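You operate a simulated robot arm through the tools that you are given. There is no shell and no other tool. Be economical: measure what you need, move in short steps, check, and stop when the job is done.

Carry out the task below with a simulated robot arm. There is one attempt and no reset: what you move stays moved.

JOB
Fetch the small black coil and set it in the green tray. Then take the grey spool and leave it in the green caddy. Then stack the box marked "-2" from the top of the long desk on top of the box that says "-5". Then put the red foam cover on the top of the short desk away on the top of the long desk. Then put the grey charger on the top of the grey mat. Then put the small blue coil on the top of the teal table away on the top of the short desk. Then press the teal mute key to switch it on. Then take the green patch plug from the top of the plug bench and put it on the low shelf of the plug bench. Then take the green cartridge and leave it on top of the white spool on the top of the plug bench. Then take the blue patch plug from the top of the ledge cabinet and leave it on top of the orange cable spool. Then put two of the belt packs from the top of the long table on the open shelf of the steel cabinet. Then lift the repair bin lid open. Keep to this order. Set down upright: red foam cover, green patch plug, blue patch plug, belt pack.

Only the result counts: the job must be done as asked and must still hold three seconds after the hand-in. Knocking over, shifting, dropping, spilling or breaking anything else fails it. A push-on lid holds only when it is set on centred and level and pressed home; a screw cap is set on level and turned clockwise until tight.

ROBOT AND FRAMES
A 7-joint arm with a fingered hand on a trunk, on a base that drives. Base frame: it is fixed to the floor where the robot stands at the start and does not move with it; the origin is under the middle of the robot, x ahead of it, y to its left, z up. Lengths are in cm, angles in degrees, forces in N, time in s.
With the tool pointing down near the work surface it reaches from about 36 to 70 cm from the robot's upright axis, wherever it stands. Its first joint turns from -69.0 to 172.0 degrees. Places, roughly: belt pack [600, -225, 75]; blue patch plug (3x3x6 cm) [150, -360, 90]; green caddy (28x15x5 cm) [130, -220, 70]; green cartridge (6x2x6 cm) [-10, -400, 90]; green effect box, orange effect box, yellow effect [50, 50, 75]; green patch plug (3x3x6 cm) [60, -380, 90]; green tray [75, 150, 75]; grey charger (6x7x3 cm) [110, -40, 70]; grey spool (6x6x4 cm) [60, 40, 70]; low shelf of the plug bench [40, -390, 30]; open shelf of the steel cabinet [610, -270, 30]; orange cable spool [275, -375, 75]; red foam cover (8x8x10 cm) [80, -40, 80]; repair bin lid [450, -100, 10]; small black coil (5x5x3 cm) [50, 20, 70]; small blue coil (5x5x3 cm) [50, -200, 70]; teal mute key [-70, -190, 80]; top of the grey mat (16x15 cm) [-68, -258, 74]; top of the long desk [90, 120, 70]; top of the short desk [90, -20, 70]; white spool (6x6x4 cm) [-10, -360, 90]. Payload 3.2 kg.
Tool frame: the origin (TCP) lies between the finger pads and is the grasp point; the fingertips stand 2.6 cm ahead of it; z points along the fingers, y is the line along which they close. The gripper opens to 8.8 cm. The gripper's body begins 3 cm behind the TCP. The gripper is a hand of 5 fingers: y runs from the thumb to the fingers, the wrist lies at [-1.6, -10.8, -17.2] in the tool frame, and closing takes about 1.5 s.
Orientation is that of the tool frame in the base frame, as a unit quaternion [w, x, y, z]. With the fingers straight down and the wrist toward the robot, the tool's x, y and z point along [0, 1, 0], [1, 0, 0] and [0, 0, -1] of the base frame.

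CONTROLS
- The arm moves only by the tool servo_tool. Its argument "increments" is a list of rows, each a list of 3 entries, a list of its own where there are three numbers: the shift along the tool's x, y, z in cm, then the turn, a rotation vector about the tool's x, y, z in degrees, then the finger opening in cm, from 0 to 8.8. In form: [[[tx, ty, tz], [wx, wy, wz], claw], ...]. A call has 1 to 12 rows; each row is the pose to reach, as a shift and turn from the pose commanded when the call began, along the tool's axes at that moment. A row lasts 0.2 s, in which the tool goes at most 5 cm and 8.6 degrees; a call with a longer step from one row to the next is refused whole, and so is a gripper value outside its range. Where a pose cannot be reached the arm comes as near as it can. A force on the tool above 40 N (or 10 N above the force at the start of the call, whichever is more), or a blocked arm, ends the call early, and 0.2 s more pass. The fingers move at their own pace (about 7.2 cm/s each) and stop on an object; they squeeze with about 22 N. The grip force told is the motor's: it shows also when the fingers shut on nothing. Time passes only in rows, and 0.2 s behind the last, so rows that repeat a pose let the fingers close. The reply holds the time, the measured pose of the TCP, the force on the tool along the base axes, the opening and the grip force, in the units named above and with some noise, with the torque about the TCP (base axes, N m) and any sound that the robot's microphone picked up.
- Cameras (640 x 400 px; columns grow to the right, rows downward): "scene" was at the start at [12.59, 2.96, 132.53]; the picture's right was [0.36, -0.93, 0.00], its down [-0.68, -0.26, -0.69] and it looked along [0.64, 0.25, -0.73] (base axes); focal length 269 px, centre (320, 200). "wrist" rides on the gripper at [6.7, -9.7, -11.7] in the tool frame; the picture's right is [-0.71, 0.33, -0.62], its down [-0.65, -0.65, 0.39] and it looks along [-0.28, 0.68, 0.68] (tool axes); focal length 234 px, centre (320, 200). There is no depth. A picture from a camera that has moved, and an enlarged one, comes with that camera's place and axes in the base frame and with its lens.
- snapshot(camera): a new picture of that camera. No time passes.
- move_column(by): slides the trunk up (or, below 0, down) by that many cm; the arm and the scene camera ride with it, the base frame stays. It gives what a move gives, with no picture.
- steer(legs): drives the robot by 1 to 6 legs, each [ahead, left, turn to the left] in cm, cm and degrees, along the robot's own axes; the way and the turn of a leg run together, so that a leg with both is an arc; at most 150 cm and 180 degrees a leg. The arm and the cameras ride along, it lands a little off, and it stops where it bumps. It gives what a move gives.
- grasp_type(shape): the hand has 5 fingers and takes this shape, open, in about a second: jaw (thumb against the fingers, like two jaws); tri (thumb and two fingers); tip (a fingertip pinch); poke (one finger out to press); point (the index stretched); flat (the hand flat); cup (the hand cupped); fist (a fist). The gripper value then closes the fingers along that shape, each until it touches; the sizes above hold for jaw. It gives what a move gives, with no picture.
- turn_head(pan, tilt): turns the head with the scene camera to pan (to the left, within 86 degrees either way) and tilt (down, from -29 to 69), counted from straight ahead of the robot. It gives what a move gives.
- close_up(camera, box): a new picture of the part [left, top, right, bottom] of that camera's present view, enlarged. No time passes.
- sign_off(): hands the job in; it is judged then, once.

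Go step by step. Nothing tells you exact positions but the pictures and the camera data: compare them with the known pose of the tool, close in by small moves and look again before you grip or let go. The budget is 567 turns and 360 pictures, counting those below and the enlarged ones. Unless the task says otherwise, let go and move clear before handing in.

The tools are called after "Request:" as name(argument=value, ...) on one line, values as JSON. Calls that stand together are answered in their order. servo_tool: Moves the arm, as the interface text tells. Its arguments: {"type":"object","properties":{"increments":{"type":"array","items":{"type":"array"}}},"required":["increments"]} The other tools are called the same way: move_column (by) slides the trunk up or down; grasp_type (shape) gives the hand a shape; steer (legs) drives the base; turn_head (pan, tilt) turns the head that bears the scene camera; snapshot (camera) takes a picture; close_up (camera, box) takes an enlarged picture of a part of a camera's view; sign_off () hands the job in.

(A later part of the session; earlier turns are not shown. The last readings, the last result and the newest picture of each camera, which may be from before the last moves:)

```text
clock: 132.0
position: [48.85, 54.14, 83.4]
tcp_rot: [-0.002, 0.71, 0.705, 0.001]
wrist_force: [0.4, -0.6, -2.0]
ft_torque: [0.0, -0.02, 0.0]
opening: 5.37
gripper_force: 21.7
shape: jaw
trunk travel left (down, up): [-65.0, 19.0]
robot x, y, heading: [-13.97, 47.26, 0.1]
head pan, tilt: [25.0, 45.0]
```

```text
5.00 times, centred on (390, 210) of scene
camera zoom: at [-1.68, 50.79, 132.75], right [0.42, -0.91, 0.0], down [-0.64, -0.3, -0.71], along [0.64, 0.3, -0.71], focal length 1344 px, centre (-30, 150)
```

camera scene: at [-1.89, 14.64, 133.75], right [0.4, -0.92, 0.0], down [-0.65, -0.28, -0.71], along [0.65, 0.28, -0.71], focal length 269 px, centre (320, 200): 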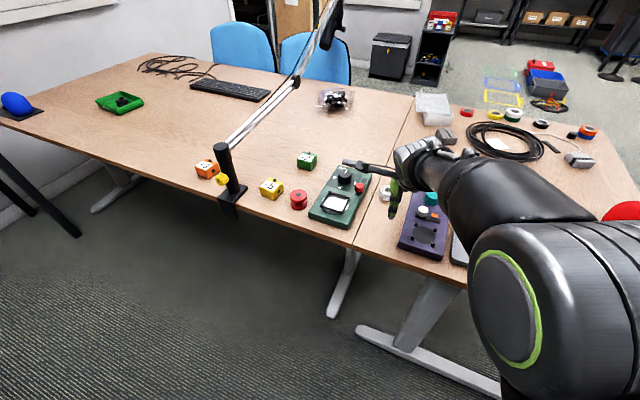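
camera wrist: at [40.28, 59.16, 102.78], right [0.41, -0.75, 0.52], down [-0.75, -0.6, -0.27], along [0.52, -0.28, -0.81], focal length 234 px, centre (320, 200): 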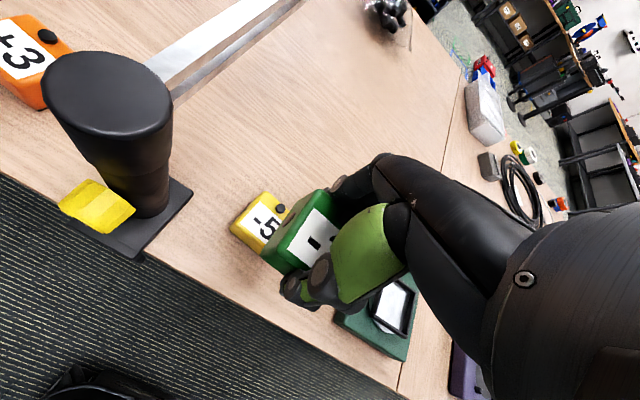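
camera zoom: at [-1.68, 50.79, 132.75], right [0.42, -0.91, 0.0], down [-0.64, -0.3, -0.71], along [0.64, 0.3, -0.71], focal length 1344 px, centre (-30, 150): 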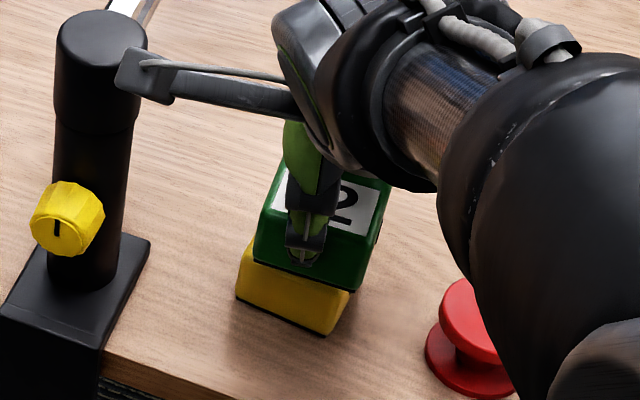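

Request:
servo_tool(increments=[[[0.3, 0, 0.5], [0, 0, 0], 4], [[0.3, 0, 0.9], [0, 0, 0], 4], [[0.3, 0, 1.2], [0, 0, 0], 4], [[0.3, 0, 1.4], [0, 0, 0], 4], [[0.3, 0, 1.4], [0, 0, 0], 4]])

Request:
close_up(camera="scene", box=[340, 170, 440, 250])

Request:
close_up(camera="wrist", box=[180, 160, 420, 340])

```text
clock: 133.2
position: [48.87, 54.87, 82.0]
tcp_rot: [-0.001, 0.709, 0.705, 0.0]
wrist_force: [0.3, -0.3, -1.9]
ft_torque: [0.01, 0.01, 0.01]
opening: 5.37
gripper_force: 22.0
shape: jaw
trunk travel left (down, up): [-65.0, 19.0]
robot x, y, heading: [-14.07, 47.03, 0.1]
head pan, tilt: [25.0, 45.0]
```

```text
5.00 times, centred on (390, 210) of scene
camera zoom: at [-1.65, 50.79, 132.74], right [0.42, -0.91, 0.0], down [-0.64, -0.3, -0.71], along [0.64, 0.3, -0.71], focal length 1344 px, centre (-30, 150)
```

zoom: 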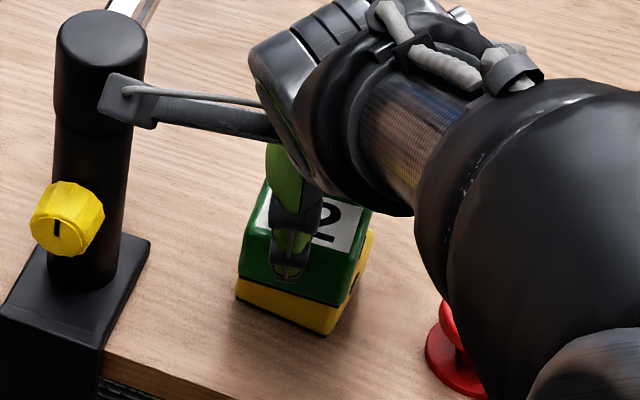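

```text
2.22 times, centred on (300, 250) of wrist
camera zoom: at [39.05, 61.42, 93.7], right [0.33, -0.71, 0.62], down [-0.66, -0.65, -0.39], along [0.68, -0.28, -0.68], focal length 520 px, centre (364, 89)
```

zoom: 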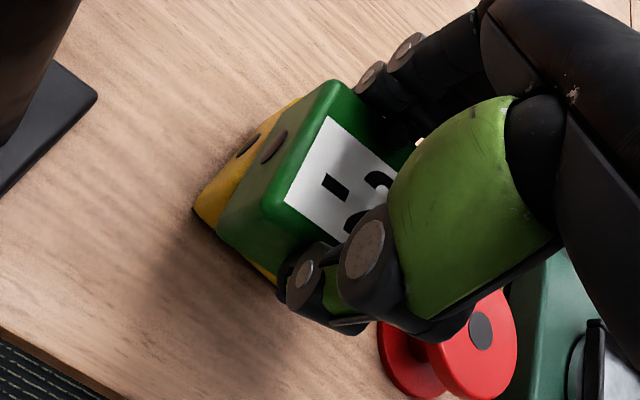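

Request:
servo_tool(increments=[[[-0.4, -0.1, 0], [0, 0, 0], 4], [[-0.4, -0.1, 0.3], [0, 0, 0], 4], [[-0.4, -0.1, 0.6], [0, 0, 0], 4], [[-0.4, -0.1, 0.6], [0, 0, 0], 4]])

Request:
close_up(camera="scene", box=[340, 170, 440, 250])

```text
clock: 134.2
position: [48.8, 54.55, 81.82]
tcp_rot: [0.001, 0.708, 0.706, 0.003]
wrist_force: [0.7, 0.7, 9.1]
ft_torque: [0.01, 0.02, -0.02]
opening: 5.36
gripper_force: 21.7
shape: jaw
trunk travel left (down, up): [-65.0, 19.0]
robot x, y, heading: [-14.43, 47.39, -0.2]
head pan, tilt: [25.0, 45.0]
```

```text
5.00 times, centred on (390, 210) of scene
camera zoom: at [-1.85, 50.79, 132.78], right [0.42, -0.91, 0.0], down [-0.64, -0.3, -0.71], along [0.64, 0.3, -0.71], focal length 1344 px, centre (-30, 150)
```

zoom: 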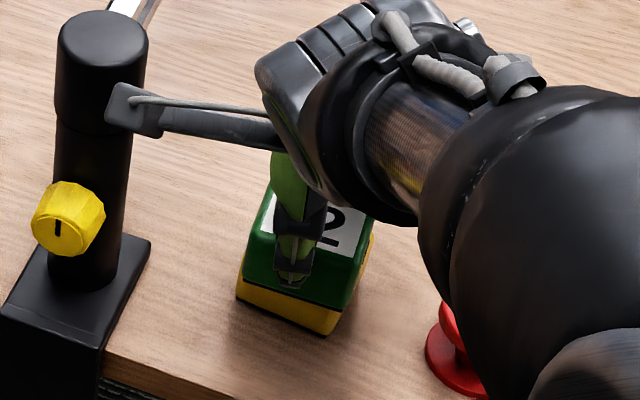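

Contact at the expected height, flush. Releasing.

Request:
servo_tool(increments=[[[0, 0, -0.4], [0, 0, 0], 4.8], [[0, 0, -0.4], [0, 0, 0], 6], [[0, 0, -0.4], [0, 0, 0], 7.2], [[0, 0, -0.4], [0, 0, 0], 8.4], [[0, 0, -0.4], [0, 0, 0], 8.4], [[0, 0, -3], [0, 0, 0], 8.4], [[0, 0, -7], [0, 0, 0], 8.4], [[0, 0, -10], [0, 0, 0], 8.4]])

Request:
close_up(camera="wrist", box=[120, 160, 440, 360])

Request:
close_up(camera="scene", box=[340, 170, 440, 250])

```text
clock: 136.0
position: [48.86, 53.5, 90.65]
tcp_rot: [-0.009, 0.714, 0.7, -0.004]
wrist_force: [-0.3, 1.0, 0.4]
ft_torque: [0.0, 0.03, 0.0]
opening: 8.39
gripper_force: 0.0
shape: jaw
trunk travel left (down, up): [-65.0, 19.0]
robot x, y, heading: [-14.11, 47.12, 0.0]
head pan, tilt: [25.0, 45.0]
```

```text
2.00 times, centred on (280, 260) of wrist
camera zoom: at [39.45, 60.18, 102.67], right [0.33, -0.72, 0.61], down [-0.67, -0.63, -0.38], along [0.66, -0.29, -0.69], focal length 468 px, centre (400, 80)
```

zoom: 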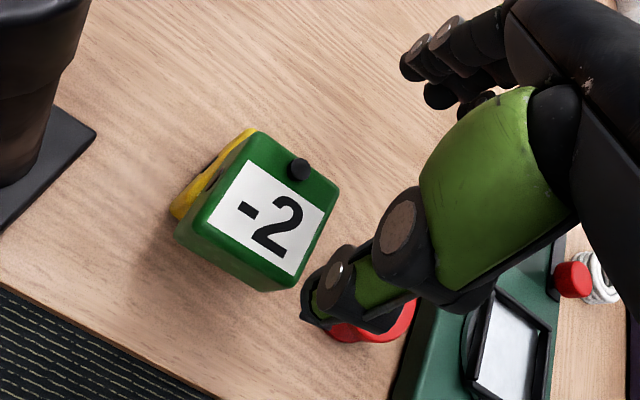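

```text
5.00 times, centred on (390, 210) of scene
camera zoom: at [-1.72, 50.78, 132.75], right [0.42, -0.91, 0.0], down [-0.64, -0.3, -0.71], along [0.64, 0.3, -0.71], focal length 1344 px, centre (-30, 150)
```

zoom: 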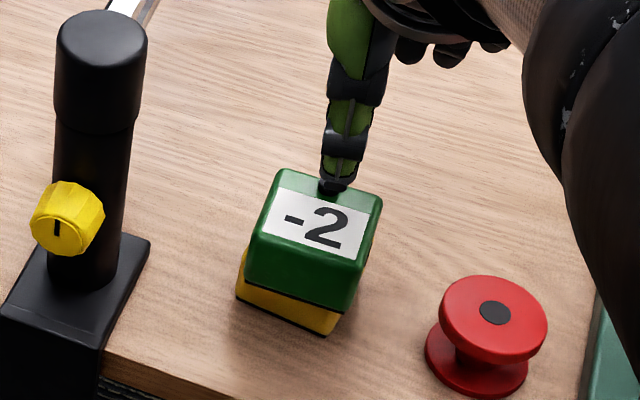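

Request:
close_up(camera="scene", box=[375, 195, 425, 245])

Request:
close_up(camera="wrist", box=[190, 210, 310, 310])

```text
8.00 times, centred on (400, 220) of scene
camera zoom: at [-1.72, 50.78, 132.75], right [0.42, -0.91, 0.0], down [-0.64, -0.3, -0.71], along [0.64, 0.3, -0.71], focal length 2150 px, centre (-320, 40)
```

zoom: 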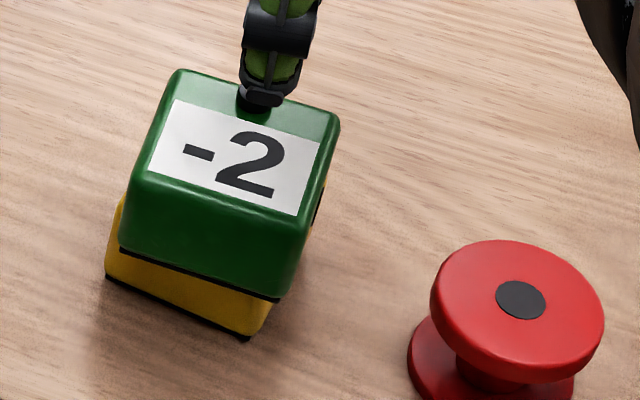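

```text
4.00 times, centred on (250, 260) of wrist
camera zoom: at [39.45, 60.18, 102.67], right [0.33, -0.72, 0.61], down [-0.67, -0.63, -0.38], along [0.66, -0.29, -0.69], focal length 937 px, centre (600, -40)
```

zoom: 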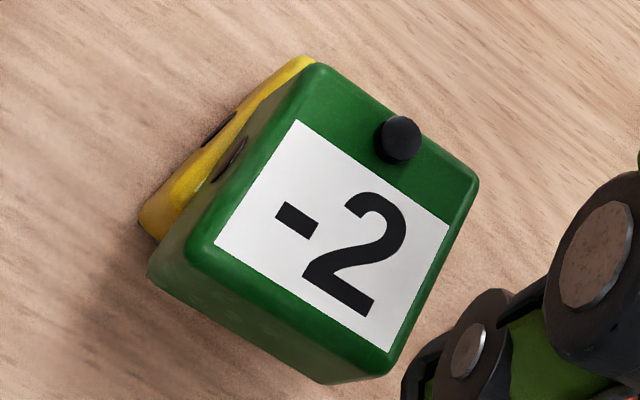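

The green box landed ~1.9 cm nearer than the yellow's centre (release shifts it about −0.5). I'll regrip carefully and move it ~0.7 cm farther to be safe.

Request:
servo_tool(increments=[[[0.7, -0.2, 3], [-0.4, -1.4, -1.1], 8.6], [[0.7, -0.2, 6.5], [-0.4, -1.4, -1.1], 8.6], [[0.7, -0.2, 8.3], [-0.4, -1.4, -1.1], 8.6], [[0.7, -0.2, 8.3], [-0.4, -1.4, -1.1], 8.6]])

Request:
close_up(camera="wrist", box=[180, 160, 420, 340])

```text
clock: 137.0
position: [48.62, 54.81, 83.27]
tcp_rot: [0.009, 0.703, 0.711, -0.004]
wrist_force: [-0.3, 0.2, -0.2]
ft_torque: [-0.01, 0.01, -0.01]
opening: 8.56
gripper_force: 0.0
shape: jaw
trunk travel left (down, up): [-65.0, 19.0]
robot x, y, heading: [-14.0, 47.36, 0.0]
head pan, tilt: [25.0, 45.0]
```

```text
2.22 times, centred on (300, 250) of wrist
camera zoom: at [38.7, 61.58, 94.68], right [0.34, -0.69, 0.64], down [-0.64, -0.66, -0.38], along [0.69, -0.28, -0.67], focal length 520 px, centre (364, 89)
```

zoom: 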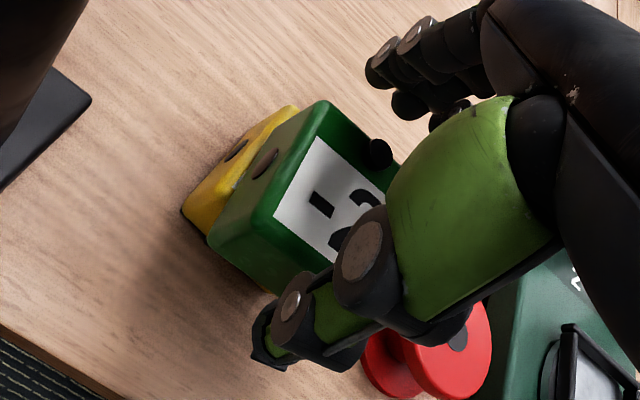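

Request:
servo_tool(increments=[[[-0.5, 0, 0.5], [0.4, 1, 0.6], 8.6], [[-0.5, 0, 1.0], [0.4, 1, 0.6], 8.6], [[-0.5, 0, 1.0], [0.4, 1, 0.6], 7], [[-0.5, 0, 1.0], [0.4, 1, 0.6], 5.8], [[-0.5, 0, 1.0], [0.4, 1, 0.6], 4.6], [[-0.5, 0, 1.0], [0.4, 1, 0.6], 4], [[-0.5, 0, 1.0], [0.4, 1, 0.6], 4], [[-0.5, 0, 1.0], [0.4, 1, 0.6], 4]])

Request:
close_up(camera="scene", box=[375, 195, 425, 245])

Request:
close_up(camera="wrist", box=[180, 160, 420, 340])

```text
clock: 138.8
position: [48.6, 54.24, 82.15]
tcp_rot: [0.001, 0.707, 0.707, -0.002]
wrist_force: [0.0, 0.0, 0.1]
ft_torque: [-0.05, 0.01, 0.0]
opening: 5.31
gripper_force: 22.5
shape: jaw
trunk travel left (down, up): [-65.0, 19.0]
robot x, y, heading: [-14.26, 47.51, 0.4]
head pan, tilt: [25.0, 45.0]
```

```text
8.00 times, centred on (400, 220) of scene
camera zoom: at [-1.68, 50.77, 132.74], right [0.42, -0.91, 0.0], down [-0.64, -0.3, -0.71], along [0.64, 0.3, -0.71], focal length 2150 px, centre (-320, 40)
```

zoom: 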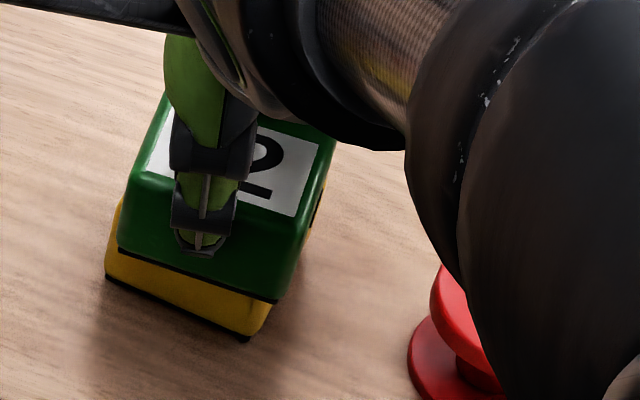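

```text
2.22 times, centred on (300, 250) of wrist
camera zoom: at [38.76, 61.02, 93.86], right [0.34, -0.7, 0.63], down [-0.65, -0.65, -0.38], along [0.68, -0.28, -0.68], focal length 520 px, centre (364, 89)
```

zoom: 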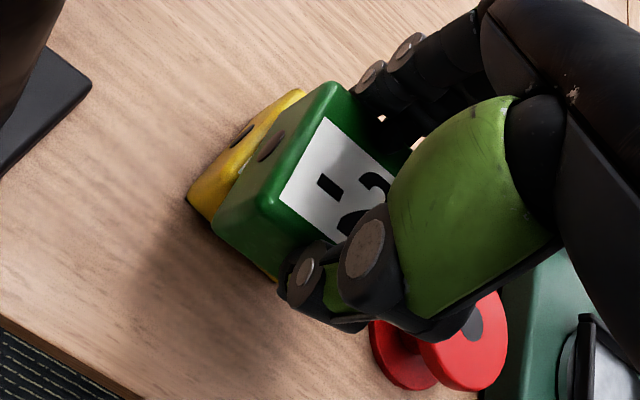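

Request:
servo_tool(increments=[[[0, 0, -0.6], [0, 0, 0], 4], [[0, 0, -1.2], [0, 0, 0], 4], [[0.2, 0.4, -1.2], [0, 0, 0], 4], [[0.4, 0.8, -1.2], [0, 0, 0], 4], [[0.4, 0.8, -0.6], [0, 0, 0], 4], [[0.4, 0.8, 0], [0, 0, 0], 4], [[0.4, 0.8, 0.1], [0, 0, 0], 4], [[0.4, 0.8, 0.1], [0, 0, 0], 4]])

Request:
close_up(camera="scene", box=[375, 195, 425, 245])

Request:
close_up(camera="wrist", box=[180, 160, 420, 340])

```text
clock: 140.6
position: [49.25, 55.01, 82.12]
tcp_rot: [0.004, 0.704, 0.71, -0.001]
wrist_force: [0.4, 0.8, 4.3]
ft_torque: [-0.03, 0.03, 0.0]
opening: 5.3
gripper_force: 21.8
shape: jaw
trunk travel left (down, up): [-65.0, 19.0]
robot x, y, heading: [-14.14, 47.51, -0.2]
head pan, tilt: [25.0, 45.0]
```

```text
8.00 times, centred on (400, 220) of scene
camera zoom: at [-1.75, 50.77, 132.76], right [0.42, -0.91, 0.0], down [-0.64, -0.3, -0.71], along [0.64, 0.3, -0.71], focal length 2150 px, centre (-320, 40)
```

zoom: 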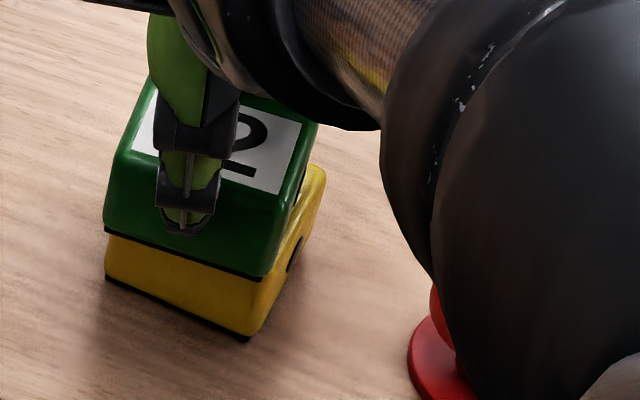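

```text
2.22 times, centred on (300, 250) of wrist
camera zoom: at [39.35, 61.7, 93.76], right [0.34, -0.7, 0.63], down [-0.65, -0.66, -0.38], along [0.68, -0.28, -0.68], focal length 520 px, centre (364, 89)
```

zoom: 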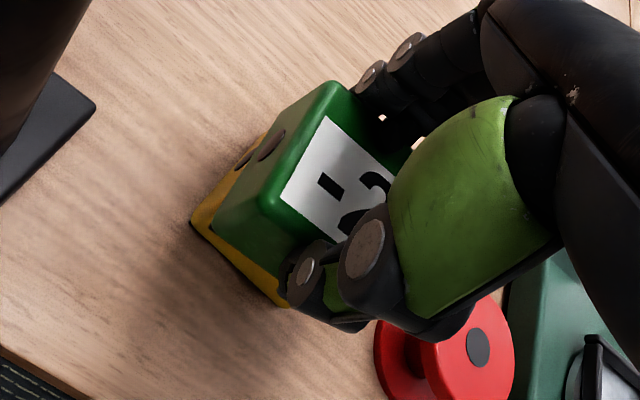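

Contact again and much better aligned. Releasing gently.

Request:
servo_tool(increments=[[[0, 0, 0.1], [0, 0, 0], 4.8], [[0, 0, 0.1], [0, 0, 0], 5.6], [[0, 0, 0.1], [0, 0, 0], 6.4], [[0, 0, 0], [0, 0, 0], 7.4], [[0, 0, 0], [0, 0, 0], 8.6], [[0, 0, 0], [0, 0, 0], 8.6], [[0, 0, -3], [0, 0, 0], 8.6], [[0, 0, -7], [0, 0, 0], 8.6], [[0, 0, -11], [0, 0, 0], 8.6]])

Request:
close_up(camera="wrist", box=[190, 210, 310, 310])

Request:
close_up(camera="scene", box=[375, 195, 425, 245])

```text
clock: 142.6
position: [49.57, 54.03, 92.54]
tcp_rot: [-0.007, 0.711, 0.703, -0.005]
wrist_force: [0.7, -0.1, 0.0]
ft_torque: [-0.03, 0.02, 0.0]
opening: 8.57
gripper_force: 0.2
shape: jaw
trunk travel left (down, up): [-65.0, 19.0]
robot x, y, heading: [-14.2, 47.56, 0.2]
head pan, tilt: [25.0, 45.0]
```

```text
4.00 times, centred on (250, 260) of wrist
camera zoom: at [39.88, 60.82, 104.28], right [0.34, -0.71, 0.62], down [-0.67, -0.64, -0.38], along [0.67, -0.28, -0.69], focal length 937 px, centre (600, -40)
```

zoom: 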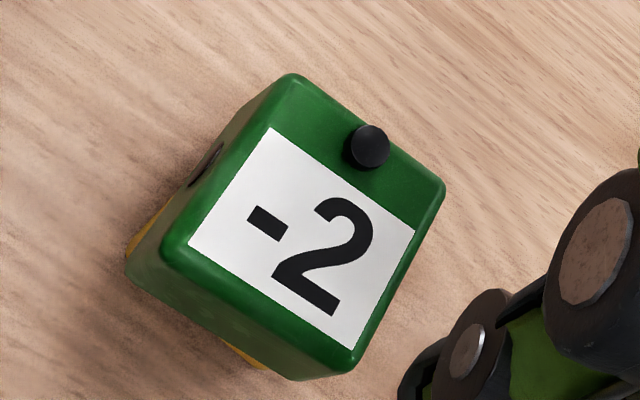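

```text
8.00 times, centred on (400, 220) of scene
camera zoom: at [-1.75, 50.77, 132.75], right [0.42, -0.91, 0.0], down [-0.64, -0.3, -0.71], along [0.64, 0.3, -0.71], focal length 2150 px, centre (-320, 40)
```

zoom: 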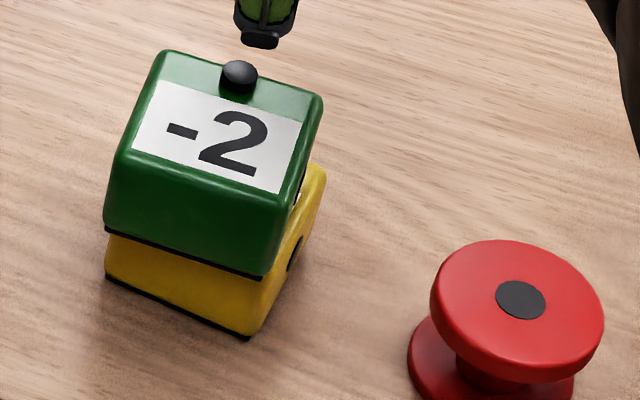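

Stack is flat and well centred. Next the red foam cover near (80,−40): back off, drive right, look.

Request:
steer(legs=[[-15, 0, 0], [0, -94, 0], [28, 0, 0]])

Request:
turn_head(pan=15, tilt=40)

Request:
snapshot(camera="scene")

Request:
snapshot(camera="wrist")

```text
clock: 150.1
position: [61.98, -39.84, 93.28]
tcp_rot: [-0.005, 0.711, 0.703, 0.002]
wrist_force: [1.0, 0.3, 0.4]
ft_torque: [-0.02, 0.03, 0.02]
opening: 8.56
gripper_force: 0.0
shape: jaw
trunk travel left (down, up): [-65.0, 19.0]
robot x, y, heading: [-1.53, -47.24, 0.1]
head pan, tilt: [25.0, 45.0]
```

```text
clock: 150.8
position: [62.21, -40.16, 93.35]
tcp_rot: [-0.006, 0.711, 0.703, 0.002]
wrist_force: [1.7, 0.3, 0.2]
ft_torque: [0.06, 0.01, -0.01]
opening: 8.57
gripper_force: 0.1
shape: jaw
trunk travel left (down, up): [-65.0, 19.0]
robot x, y, heading: [-1.64, -47.1, -0.0]
head pan, tilt: [15.0, 40.0]
```

```text
274 pictures are left
camera scene: at [11.67, -44.67, 133.47], right [0.26, -0.97, 0.0], down [-0.62, -0.17, -0.77], along [0.74, 0.2, -0.64], focal length 269 px, centre (320, 200)
```

scene: 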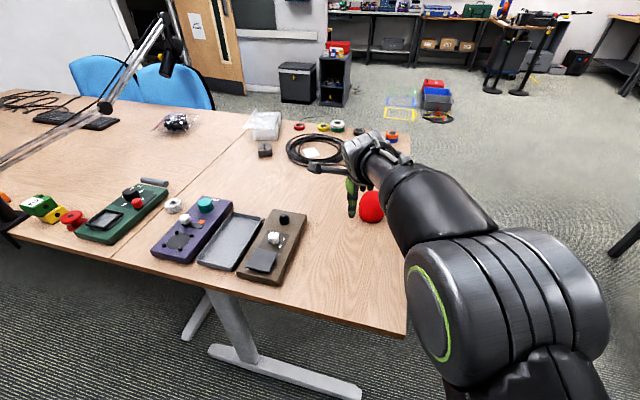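

```text
273 pictures are left
camera wrist: at [52.49, -33.53, 105.12], right [0.33, -0.72, 0.61], down [-0.66, -0.64, -0.39], along [0.67, -0.28, -0.68], focal length 234 px, centre (320, 200)
```

wrist: 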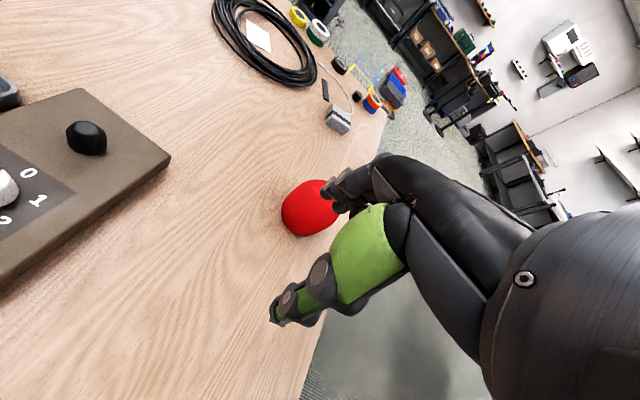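

The foam cover is near (76.5,−44). Moving closer to measure.

Request:
steer(legs=[[11, -2, 0]])

Request:
snapshot(camera="wrist")

Request:
close_up(camera="scene", box=[280, 130, 440, 250])

```text
clock: 152.0
position: [73.11, -42.26, 93.32]
tcp_rot: [-0.006, 0.711, 0.703, 0.003]
wrist_force: [-0.3, 0.2, -0.2]
ft_torque: [0.01, 0.01, -0.01]
opening: 8.56
gripper_force: 0.0
shape: jaw
trunk travel left (down, up): [-65.0, 19.0]
robot x, y, heading: [9.34, -49.05, -0.2]
head pan, tilt: [15.0, 40.0]
```

```text
272 pictures are left
camera wrist: at [63.44, -35.56, 105.14], right [0.33, -0.72, 0.61], down [-0.66, -0.64, -0.39], along [0.67, -0.28, -0.68], focal length 234 px, centre (320, 200)
```

wrist: 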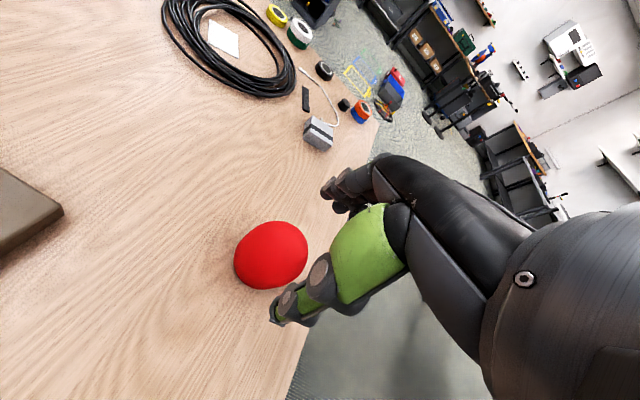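

```text
3.33 times, centred on (360, 190) of scene
camera zoom: at [22.65, -46.69, 133.46], right [0.26, -0.97, 0.0], down [-0.62, -0.17, -0.77], along [0.74, 0.2, -0.64], focal length 896 px, centre (187, 233)
```

zoom: 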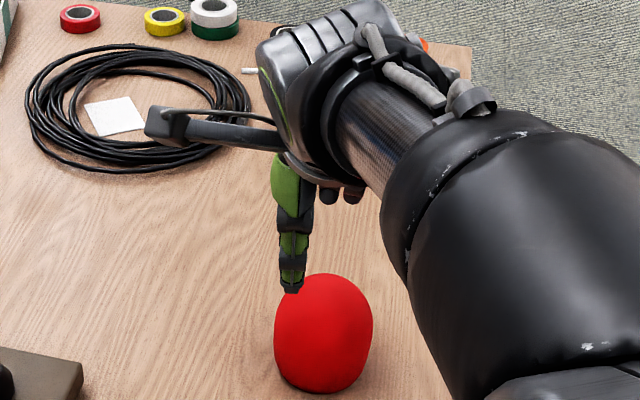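

Foam centre is (76.85,−44.1), about 8.3 cm wide: a tight fit. Moving over it and opening fully.

Request:
steer(legs=[[4, -1.8, 0]])

Request:
servo_tool(increments=[[[0, 0, 2], [0, -0.5, -0.5], 8.8], [[0, 0, 4], [0, -0.5, -0.5], 8.8], [[0, 0, 5.5], [0, -0.5, -0.5], 8.8], [[0, 0, 5.5], [0, -0.5, -0.5], 8.8]])

Request:
close_up(camera="wrist", box=[180, 120, 440, 340])

Request:
close_up(camera="scene", box=[300, 130, 420, 250])

```text
clock: 152.9
position: [77.1, -44.07, 93.34]
tcp_rot: [-0.006, 0.712, 0.702, 0.004]
wrist_force: [-0.2, 0.2, 0.0]
ft_torque: [-0.03, 0.01, 0.02]
opening: 8.56
gripper_force: 0.2
shape: jaw
trunk travel left (down, up): [-65.0, 19.0]
robot x, y, heading: [13.31, -50.69, 0.0]
head pan, tilt: [15.0, 40.0]
```

```text
clock: 153.9
position: [77.48, -44.77, 88.07]
tcp_rot: [-0.01, 0.715, 0.699, 0.006]
wrist_force: [0.0, 0.9, 0.1]
ft_torque: [-0.02, 0.01, 0.06]
opening: 8.78
gripper_force: 0.0
shape: jaw
trunk travel left (down, up): [-65.0, 19.0]
robot x, y, heading: [13.16, -50.48, -0.3]
head pan, tilt: [15.0, 40.0]
```

```text
1.82 times, centred on (310, 230) of wrist
camera zoom: at [67.79, -38.09, 100.0], right [0.32, -0.73, 0.61], down [-0.67, -0.63, -0.4], along [0.67, -0.28, -0.69], focal length 426 px, centre (338, 146)
```

zoom: 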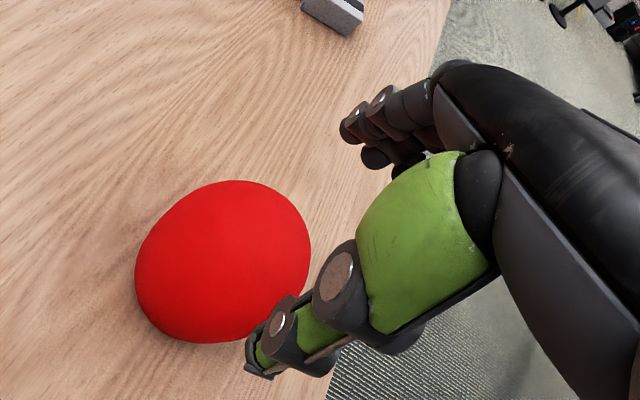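

```text
3.33 times, centred on (360, 190) of scene
camera zoom: at [26.57, -48.48, 133.47], right [0.26, -0.97, 0.0], down [-0.62, -0.17, -0.77], along [0.74, 0.2, -0.64], focal length 896 px, centre (187, 233)
```

zoom: 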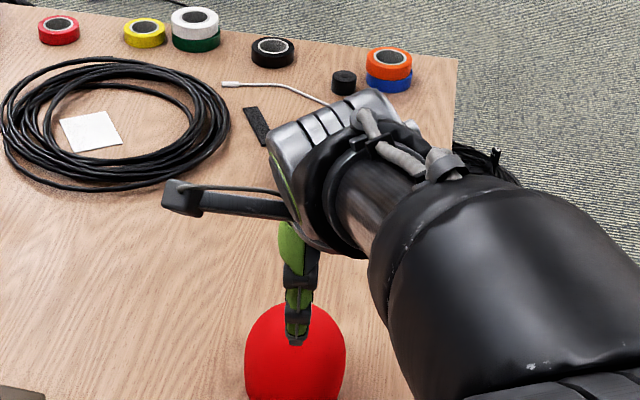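

Request:
servo_tool(increments=[[[0.7, -0.5, 1], [-0.3, -1.3, -1.3], 8.8], [[0.7, -0.5, 3], [-0.3, -1.3, -1.3], 8.8], [[0.7, -0.5, 3.6], [-0.3, -1.3, -1.3], 8.8], [[0.7, -0.5, 3.6], [-0.3, -1.3, -1.3], 8.8]])

Request:
close_up(camera="wrist", box=[180, 120, 440, 340])

```text
clock: 154.9
position: [76.63, -43.54, 84.34]
tcp_rot: [0.004, 0.704, 0.71, -0.004]
wrist_force: [-0.2, -0.6, 0.8]
ft_torque: [0.04, -0.02, 0.04]
opening: 8.79
gripper_force: 0.1
shape: jaw
trunk travel left (down, up): [-65.0, 19.0]
robot x, y, heading: [13.19, -50.67, 0.1]
head pan, tilt: [15.0, 40.0]
```

```text
1.82 times, centred on (310, 230) of wrist
camera zoom: at [66.85, -36.86, 95.92], right [0.34, -0.7, 0.63], down [-0.65, -0.66, -0.38], along [0.68, -0.28, -0.67], focal length 426 px, centre (338, 146)
```

zoom: 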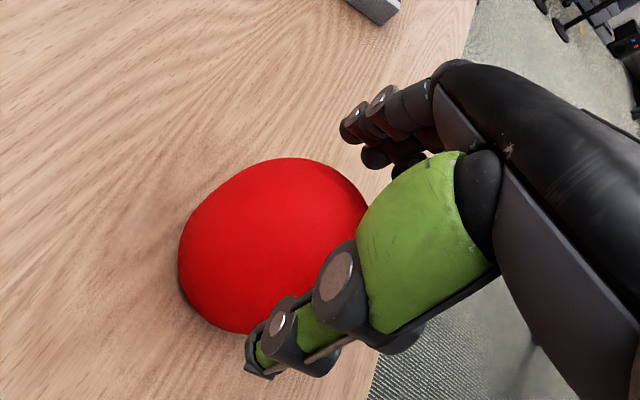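

Request:
servo_tool(increments=[[[-0.3, 0.2, 0.7], [0.1, 0.4, 0.4], 8.8], [[-0.3, 0.2, 1.4], [0.1, 0.4, 0.4], 8.8], [[-0.3, 0.2, 2.1], [0.1, 0.4, 0.4], 8.8], [[-0.3, 0.2, 2.8], [0.1, 0.4, 0.4], 8.8], [[-0.3, 0.2, 2.8], [0.1, 0.4, 0.4], 8.8]])

Request:
close_up(camera="wrist", box=[180, 120, 440, 340])

Request:
close_up(camera="scene", box=[300, 150, 420, 270])

```text
clock: 156.1
position: [76.73, -43.5, 81.39]
tcp_rot: [0.004, 0.703, 0.712, -0.005]
wrist_force: [0.0, 0.6, 0.4]
ft_torque: [0.01, -0.01, 0.01]
opening: 8.77
gripper_force: 0.1
shape: jaw
trunk travel left (down, up): [-65.0, 19.0]
robot x, y, heading: [13.52, -51.05, 0.2]
head pan, tilt: [15.0, 40.0]
```

```text
1.82 times, centred on (310, 230) of wrist
camera zoom: at [66.88, -36.85, 92.97], right [0.34, -0.7, 0.63], down [-0.65, -0.66, -0.38], along [0.68, -0.28, -0.68], focal length 426 px, centre (338, 146)
```

zoom: 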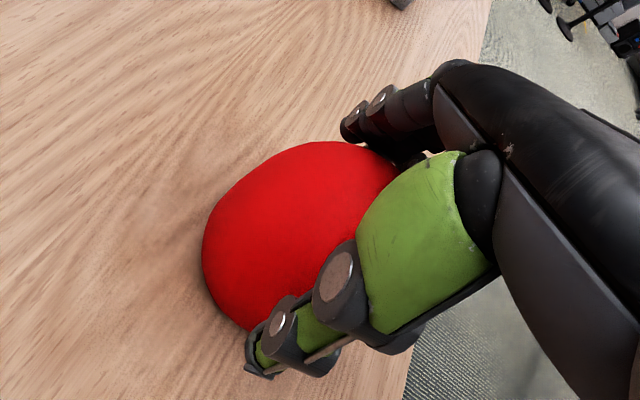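

```text
3.33 times, centred on (360, 210) of scene
camera zoom: at [26.57, -48.47, 133.47], right [0.26, -0.97, 0.0], down [-0.62, -0.17, -0.77], along [0.74, 0.2, -0.64], focal length 896 px, centre (187, 167)
```

zoom: 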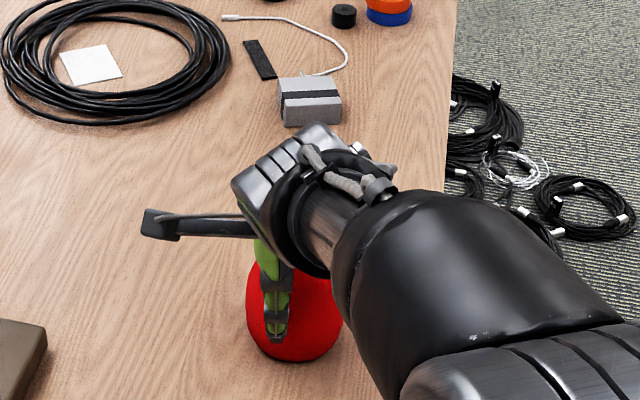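

No contact so far. Going down another 1.8 cm and closing.

Request:
servo_tool(increments=[[[-0.3, 0.1, 0.7], [0.1, 0.4, 0.4], 8.8], [[-0.3, 0.1, 1.4], [0.1, 0.4, 0.4], 8.8], [[-0.3, 0.1, 1.9], [0.1, 0.4, 0.4], 8.8], [[-0.3, 0.1, 1.9], [0.1, 0.4, 0.4], 8.8], [[-0.3, 0.1, 1.9], [0.1, 0.4, 0.4], 7.5], [[-0.3, 0.1, 1.9], [0.1, 0.4, 0.4], 6.5], [[-0.3, 0.1, 1.9], [0.1, 0.4, 0.4], 6], [[-0.3, 0.1, 1.9], [0.1, 0.4, 0.4], 6]])

Request:
close_up(camera="wrist", box=[180, 120, 440, 340])

```text
clock: 157.9
position: [76.66, -43.93, 79.57]
tcp_rot: [0.0, 0.706, 0.708, -0.003]
wrist_force: [-0.3, -0.2, -1.0]
ft_torque: [0.0, 0.03, -0.01]
opening: 6.75
gripper_force: 22.7
shape: jaw
trunk travel left (down, up): [-65.0, 19.0]
robot x, y, heading: [13.34, -50.73, 0.2]
head pan, tilt: [15.0, 40.0]
```

```text
1.82 times, centred on (310, 230) of wrist
camera zoom: at [67.02, -37.21, 91.22], right [0.34, -0.7, 0.63], down [-0.65, -0.65, -0.38], along [0.68, -0.28, -0.68], focal length 426 px, centre (338, 146)
```

zoom: 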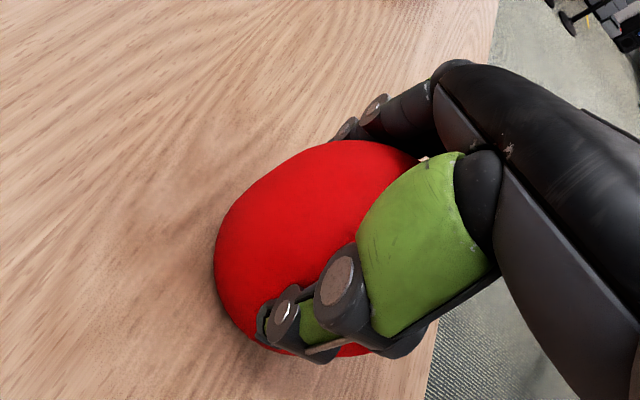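

Gripped. Lifting and driving to the free area of the long desk around (62,118).

Request:
servo_tool(increments=[[[0, 0, -3], [0, 0, 0], 6], [[0, 0, -7], [0, 0, 0], 6], [[0, 0, -11], [0, 0, 0], 6], [[0, 0, -11], [0, 0, 0], 6]])

Request:
steer(legs=[[-46, 0, 0], [0, 100, 0], [0, 61, 0]])

Request:
snapshot(camera="scene")

Request:
snapshot(camera="wrist")

```text
clock: 158.9
position: [77.12, -44.23, 90.14]
tcp_rot: [-0.006, 0.71, 0.705, -0.003]
wrist_force: [-0.5, -0.1, 0.0]
ft_torque: [-0.01, -0.05, -0.02]
opening: 6.73
gripper_force: 22.0
shape: jaw
trunk travel left (down, up): [-65.0, 19.0]
robot x, y, heading: [13.0, -50.76, 0.1]
head pan, tilt: [15.0, 40.0]
```

```text
clock: 169.4
position: [31.44, 115.97, 90.75]
tcp_rot: [-0.003, 0.71, 0.704, 0.0]
wrist_force: [0.4, -0.8, -0.6]
ft_torque: [-0.02, 0.01, 0.0]
opening: 6.7
gripper_force: 21.8
shape: jaw
trunk travel left (down, up): [-65.0, 19.0]
robot x, y, heading: [-32.43, 109.86, -0.2]
head pan, tilt: [15.0, 40.0]
```

```text
264 pictures are left
camera scene: at [-19.16, 111.93, 133.47], right [0.26, -0.97, 0.0], down [-0.62, -0.17, -0.77], along [0.74, 0.2, -0.64], focal length 269 px, centre (320, 200)
```

scene: 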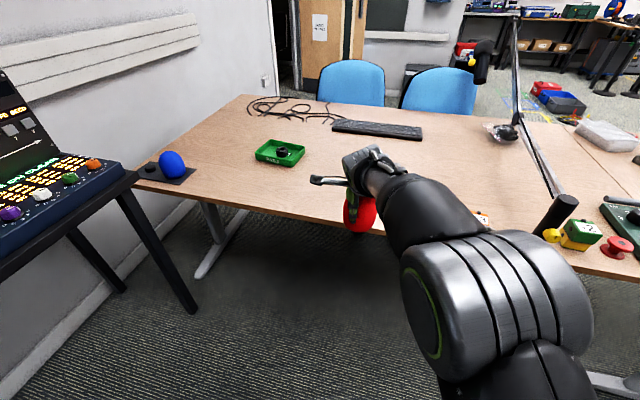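

```text
263 pictures are left
camera wrist: at [21.73, 122.68, 102.44], right [0.33, -0.71, 0.62], down [-0.66, -0.64, -0.39], along [0.68, -0.28, -0.68], focal length 234 px, centre (320, 200)
```

wrist: 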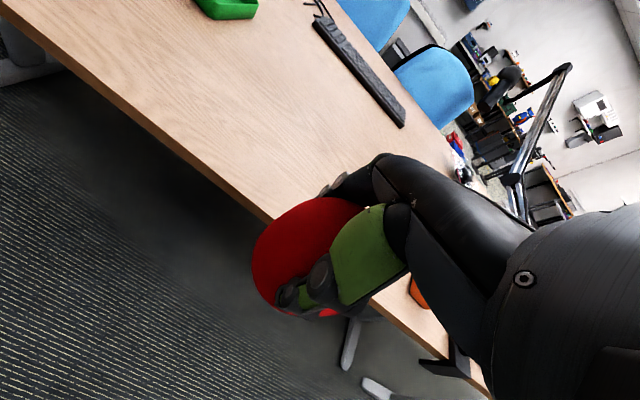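

Request:
steer(legs=[[30, 0, 0.2]])

Request:
servo_tool(increments=[[[0, 0, 3.5], [0, -0.3, -0.3], 6], [[0, 0, 7], [0, -0.3, -0.3], 6], [[0, 0, 10], [0, -0.3, -0.3], 6], [[0, 0, 10], [0, -0.3, -0.3], 6]])

Request:
close_up(camera="wrist", box=[160, 120, 440, 340])

Request:
close_up(camera="scene", box=[260, 120, 440, 260])

```text
clock: 171.5
position: [61.79, 115.91, 90.73]
tcp_rot: [-0.004, 0.71, 0.704, 0.002]
wrist_force: [0.1, -0.2, -0.6]
ft_torque: [0.04, 0.01, -0.01]
opening: 6.74
gripper_force: 22.3
shape: jaw
trunk travel left (down, up): [-65.0, 19.0]
robot x, y, heading: [-2.26, 109.53, -0.2]
head pan, tilt: [15.0, 40.0]
```

```text
clock: 172.5
position: [61.64, 115.99, 80.78]
tcp_rot: [-0.002, 0.708, 0.706, -0.001]
wrist_force: [-0.3, -0.2, -0.5]
ft_torque: [-0.01, -0.02, 0.05]
opening: 6.71
gripper_force: 22.1
shape: jaw
trunk travel left (down, up): [-65.0, 19.0]
robot x, y, heading: [-2.4, 109.4, -0.2]
head pan, tilt: [15.0, 40.0]
```

```text
1.82 times, centred on (300, 230) of wrist
camera zoom: at [51.87, 122.64, 92.45], right [0.33, -0.71, 0.62], down [-0.66, -0.65, -0.39], along [0.68, -0.28, -0.68], focal length 426 px, centre (356, 146)
```

zoom: 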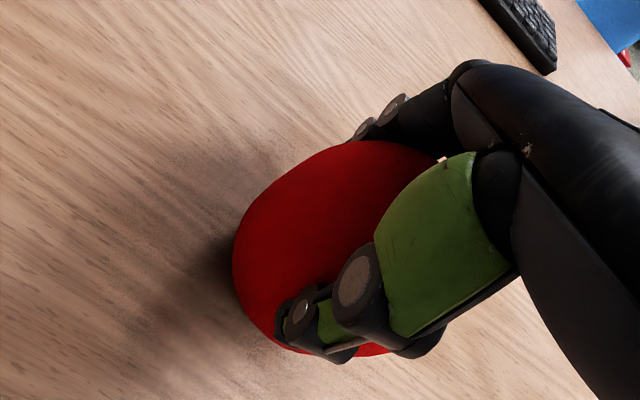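

```text
2.86 times, centred on (350, 190) of scene
camera zoom: at [11.0, 111.84, 133.48], right [0.26, -0.97, 0.0], down [-0.62, -0.17, -0.77], along [0.74, 0.2, -0.64], focal length 768 px, centre (234, 229)
```

zoom: 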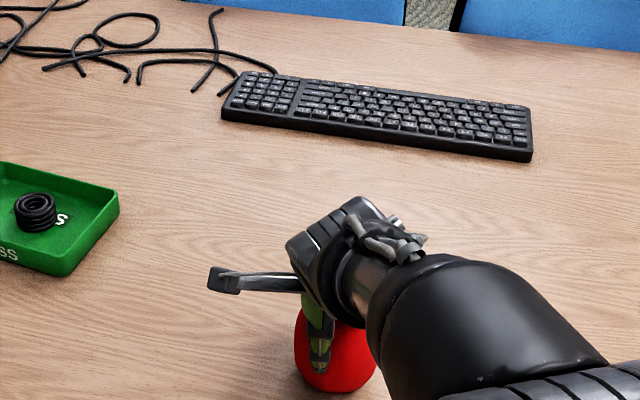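

Lowering until contact (expected at TCP ≈79.6), then releasing.

Request:
servo_tool(increments=[[[0, 0, 0.6], [0, 0, 0], 6], [[0, 0, 1.1], [0, 0, 0], 6], [[0, 0, 1.4], [0, 0, 0], 6], [[0, 0, 1.4], [0, 0, 0], 6]])

```text
clock: 173.5
position: [61.56, 115.98, 79.44]
tcp_rot: [-0.002, 0.709, 0.706, 0.001]
wrist_force: [1.6, 0.5, 7.0]
ft_torque: [-0.02, 0.23, -0.05]
opening: 6.68
gripper_force: 21.7
shape: jaw
trunk travel left (down, up): [-65.0, 19.0]
robot x, y, heading: [-2.51, 109.49, 0.1]
head pan, tilt: [15.0, 40.0]
```

Request:
servo_tool(increments=[[[0, 0, 0], [0, 0, 0], 7.2], [[0, 0, 0], [0, 0, 0], 7.8], [[0, 0, -0.1], [0, 0, 0], 8.4], [[0, 0, -0.2], [0, 0, 0], 8.8], [[0, 0, -0.2], [0, 0, 0], 8.8], [[0, 0, -0.2], [0, 0, 0], 8.8], [[0, 0, -1.5], [0, 0, 0], 8.8], [[0, 0, -3], [0, 0, 0], 8.8], [[0, 0, -6], [0, 0, 0], 8.8], [[0, 0, -10], [0, 0, 0], 8.8], [[0, 0, -13], [0, 0, 0], 8.8]])

Request:
snapshot(camera="wrist")

Request:
close_up(camera="scene", box=[260, 140, 440, 280])

```text
clock: 175.9
position: [61.73, 115.3, 91.81]
tcp_rot: [-0.007, 0.712, 0.702, -0.001]
wrist_force: [0.6, -0.1, -0.4]
ft_torque: [0.02, -0.03, 0.0]
opening: 8.77
gripper_force: 0.2
shape: jaw
trunk travel left (down, up): [-65.0, 19.0]
robot x, y, heading: [-1.97, 109.23, -0.3]
head pan, tilt: [15.0, 40.0]
```

```text
260 pictures are left
camera wrist: at [52.21, 122.07, 103.74], right [0.33, -0.72, 0.61], down [-0.67, -0.64, -0.39], along [0.67, -0.28, -0.69], focal length 234 px, centre (320, 200)
```

wrist: 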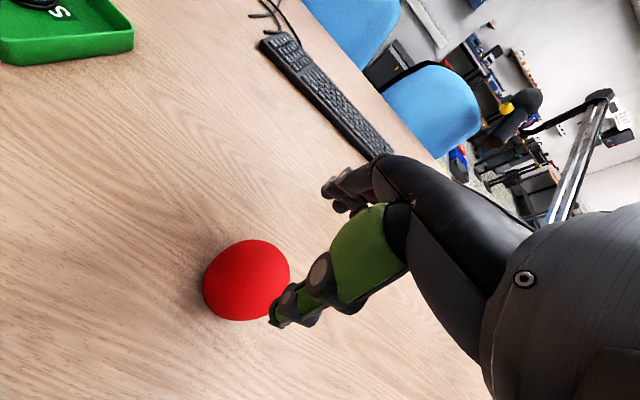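

```text
2.86 times, centred on (350, 210) of scene
camera zoom: at [10.99, 111.85, 133.47], right [0.26, -0.97, 0.0], down [-0.62, -0.17, -0.77], along [0.74, 0.2, -0.64], focal length 768 px, centre (234, 171)
```

zoom: 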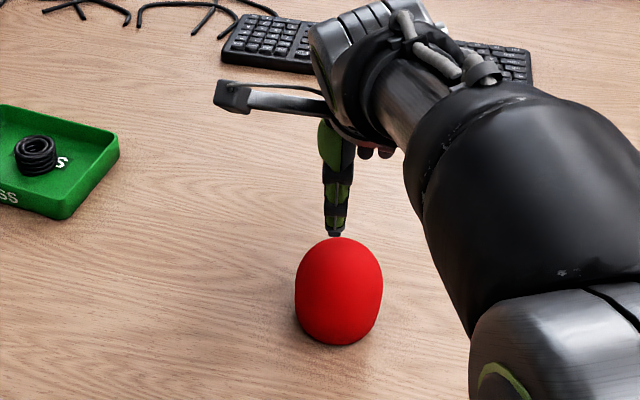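

Foam cover stands upright on the long desk. Next the grey charger near (110,−41), which is too deep to reach from the front; I'll go to the right side of the short desk and survey.

Request:
steer(legs=[[-28, 0, 0], [0, -80, 0], [15, -60, 0], [0, -85, 0], [40, 0, 0]])

Request:
turn_head(pan=35, tilt=35)

Request:
snapshot(camera="scene")

```text
clock: 191.0
position: [87.25, -110.18, 92.33]
tcp_rot: [-0.007, 0.716, 0.698, 0.004]
wrist_force: [0.5, 0.8, -0.1]
ft_torque: [0.0, 0.02, -0.03]
opening: 8.78
gripper_force: 0.2
shape: jaw
trunk travel left (down, up): [-65.0, 19.0]
robot x, y, heading: [22.91, -115.72, -0.4]
head pan, tilt: [15.0, 40.0]
```

```text
clock: 191.8
position: [87.23, -110.15, 92.48]
tcp_rot: [-0.006, 0.717, 0.698, 0.004]
wrist_force: [0.8, 0.8, -0.6]
ft_torque: [-0.02, -0.02, 0.01]
opening: 8.8
gripper_force: 0.0
shape: jaw
trunk travel left (down, up): [-65.0, 19.0]
robot x, y, heading: [22.79, -115.71, -0.7]
head pan, tilt: [35.0, 35.0]
```

```text
258 pictures are left
camera scene: at [35.28, -110.43, 134.23], right [0.56, -0.83, 0.0], down [-0.47, -0.32, -0.82], along [0.68, 0.46, -0.57], focal length 269 px, centre (320, 200)
```

scene: 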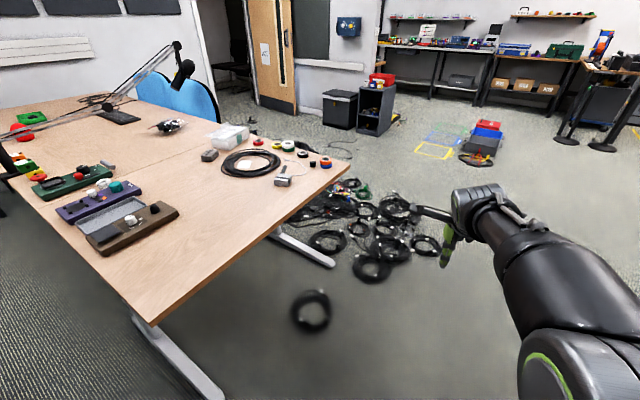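

The charger is at about (111,−40); a cable coil lies on the floor near (104,−58). I turn to face +y and come in from y≈−107.

Request:
steer(legs=[[0, -3, 0], [0, 0, 90.7], [0, -88, 0]])

Request:
turn_head(pan=5, tilt=45)

Request:
snapshot(camera="scene")

Request:
snapshot(camera="wrist")

```text
clock: 200.8
position: [104.73, -54.21, 92.47]
tcp_rot: [-0.008, 0.009, 1.0, -0.002]
wrist_force: [0.9, 0.3, -1.4]
ft_torque: [-0.04, 0.0, 0.01]
opening: 8.79
gripper_force: 0.1
shape: jaw
trunk travel left (down, up): [-65.0, 19.0]
robot x, y, heading: [110.33, -118.17, 89.8]
head pan, tilt: [35.0, 35.0]
```

```text
clock: 201.7
position: [104.95, -54.18, 92.44]
tcp_rot: [-0.007, 0.01, 1.0, -0.003]
wrist_force: [-0.5, -0.1, 0.0]
ft_torque: [0.02, 0.0, -0.02]
opening: 8.79
gripper_force: 0.0
shape: jaw
trunk travel left (down, up): [-65.0, 19.0]
robot x, y, heading: [110.77, -118.68, 89.8]
head pan, tilt: [5.0, 45.0]
```

```text
257 pictures are left
camera scene: at [109.93, -105.23, 132.75], right [1.0, 0.09, 0.0], down [0.06, -0.7, -0.71], along [-0.06, 0.7, -0.71], focal length 269 px, centre (320, 200)
```

scene: 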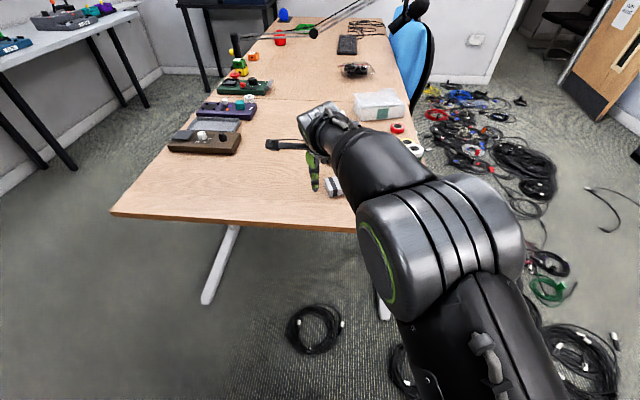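

```text
256 pictures are left
camera wrist: at [98.1, -63.77, 104.32], right [0.72, 0.32, 0.61], down [0.63, -0.67, -0.4], along [0.28, 0.67, -0.69], focal length 234 px, centre (320, 200)
```

wrist: 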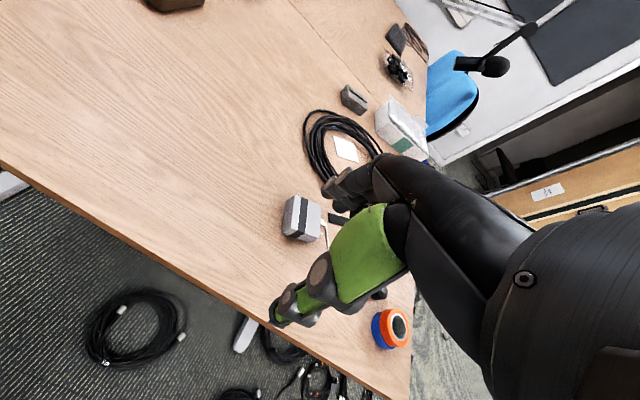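

Request:
steer(legs=[[8, 0, 0.2]])

Request:
close_up(camera="wrist", box=[180, 160, 380, 320])

Request:
close_up(camera="scene", box=[280, 120, 400, 220])

```text
clock: 202.8
position: [104.71, -46.18, 92.46]
tcp_rot: [-0.007, 0.008, 1.0, -0.002]
wrist_force: [-0.1, 0.4, 0.1]
ft_torque: [-0.02, -0.03, -0.02]
opening: 8.8
gripper_force: 0.1
shape: jaw
trunk travel left (down, up): [-65.0, 19.0]
robot x, y, heading: [110.52, -110.62, 90.0]
head pan, tilt: [5.0, 45.0]
```

```text
2.50 times, centred on (280, 240) of wrist
camera zoom: at [97.94, -55.77, 104.27], right [0.72, 0.32, 0.61], down [0.63, -0.67, -0.4], along [0.28, 0.67, -0.69], focal length 585 px, centre (420, 100)
```

zoom: 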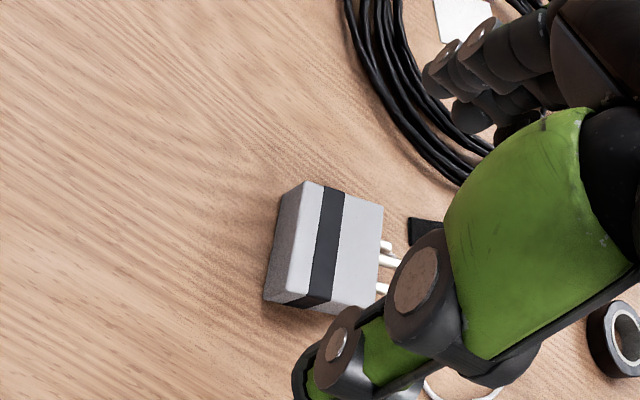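

```text
4.00 times, centred on (340, 170) of scene
camera zoom: at [109.91, -97.17, 132.74], right [1.0, 0.09, 0.0], down [0.06, -0.7, -0.71], along [-0.06, 0.7, -0.71], focal length 1075 px, centre (240, 320)
```

zoom: 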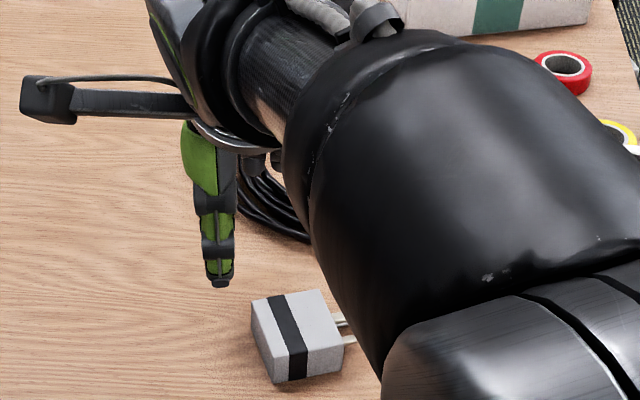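

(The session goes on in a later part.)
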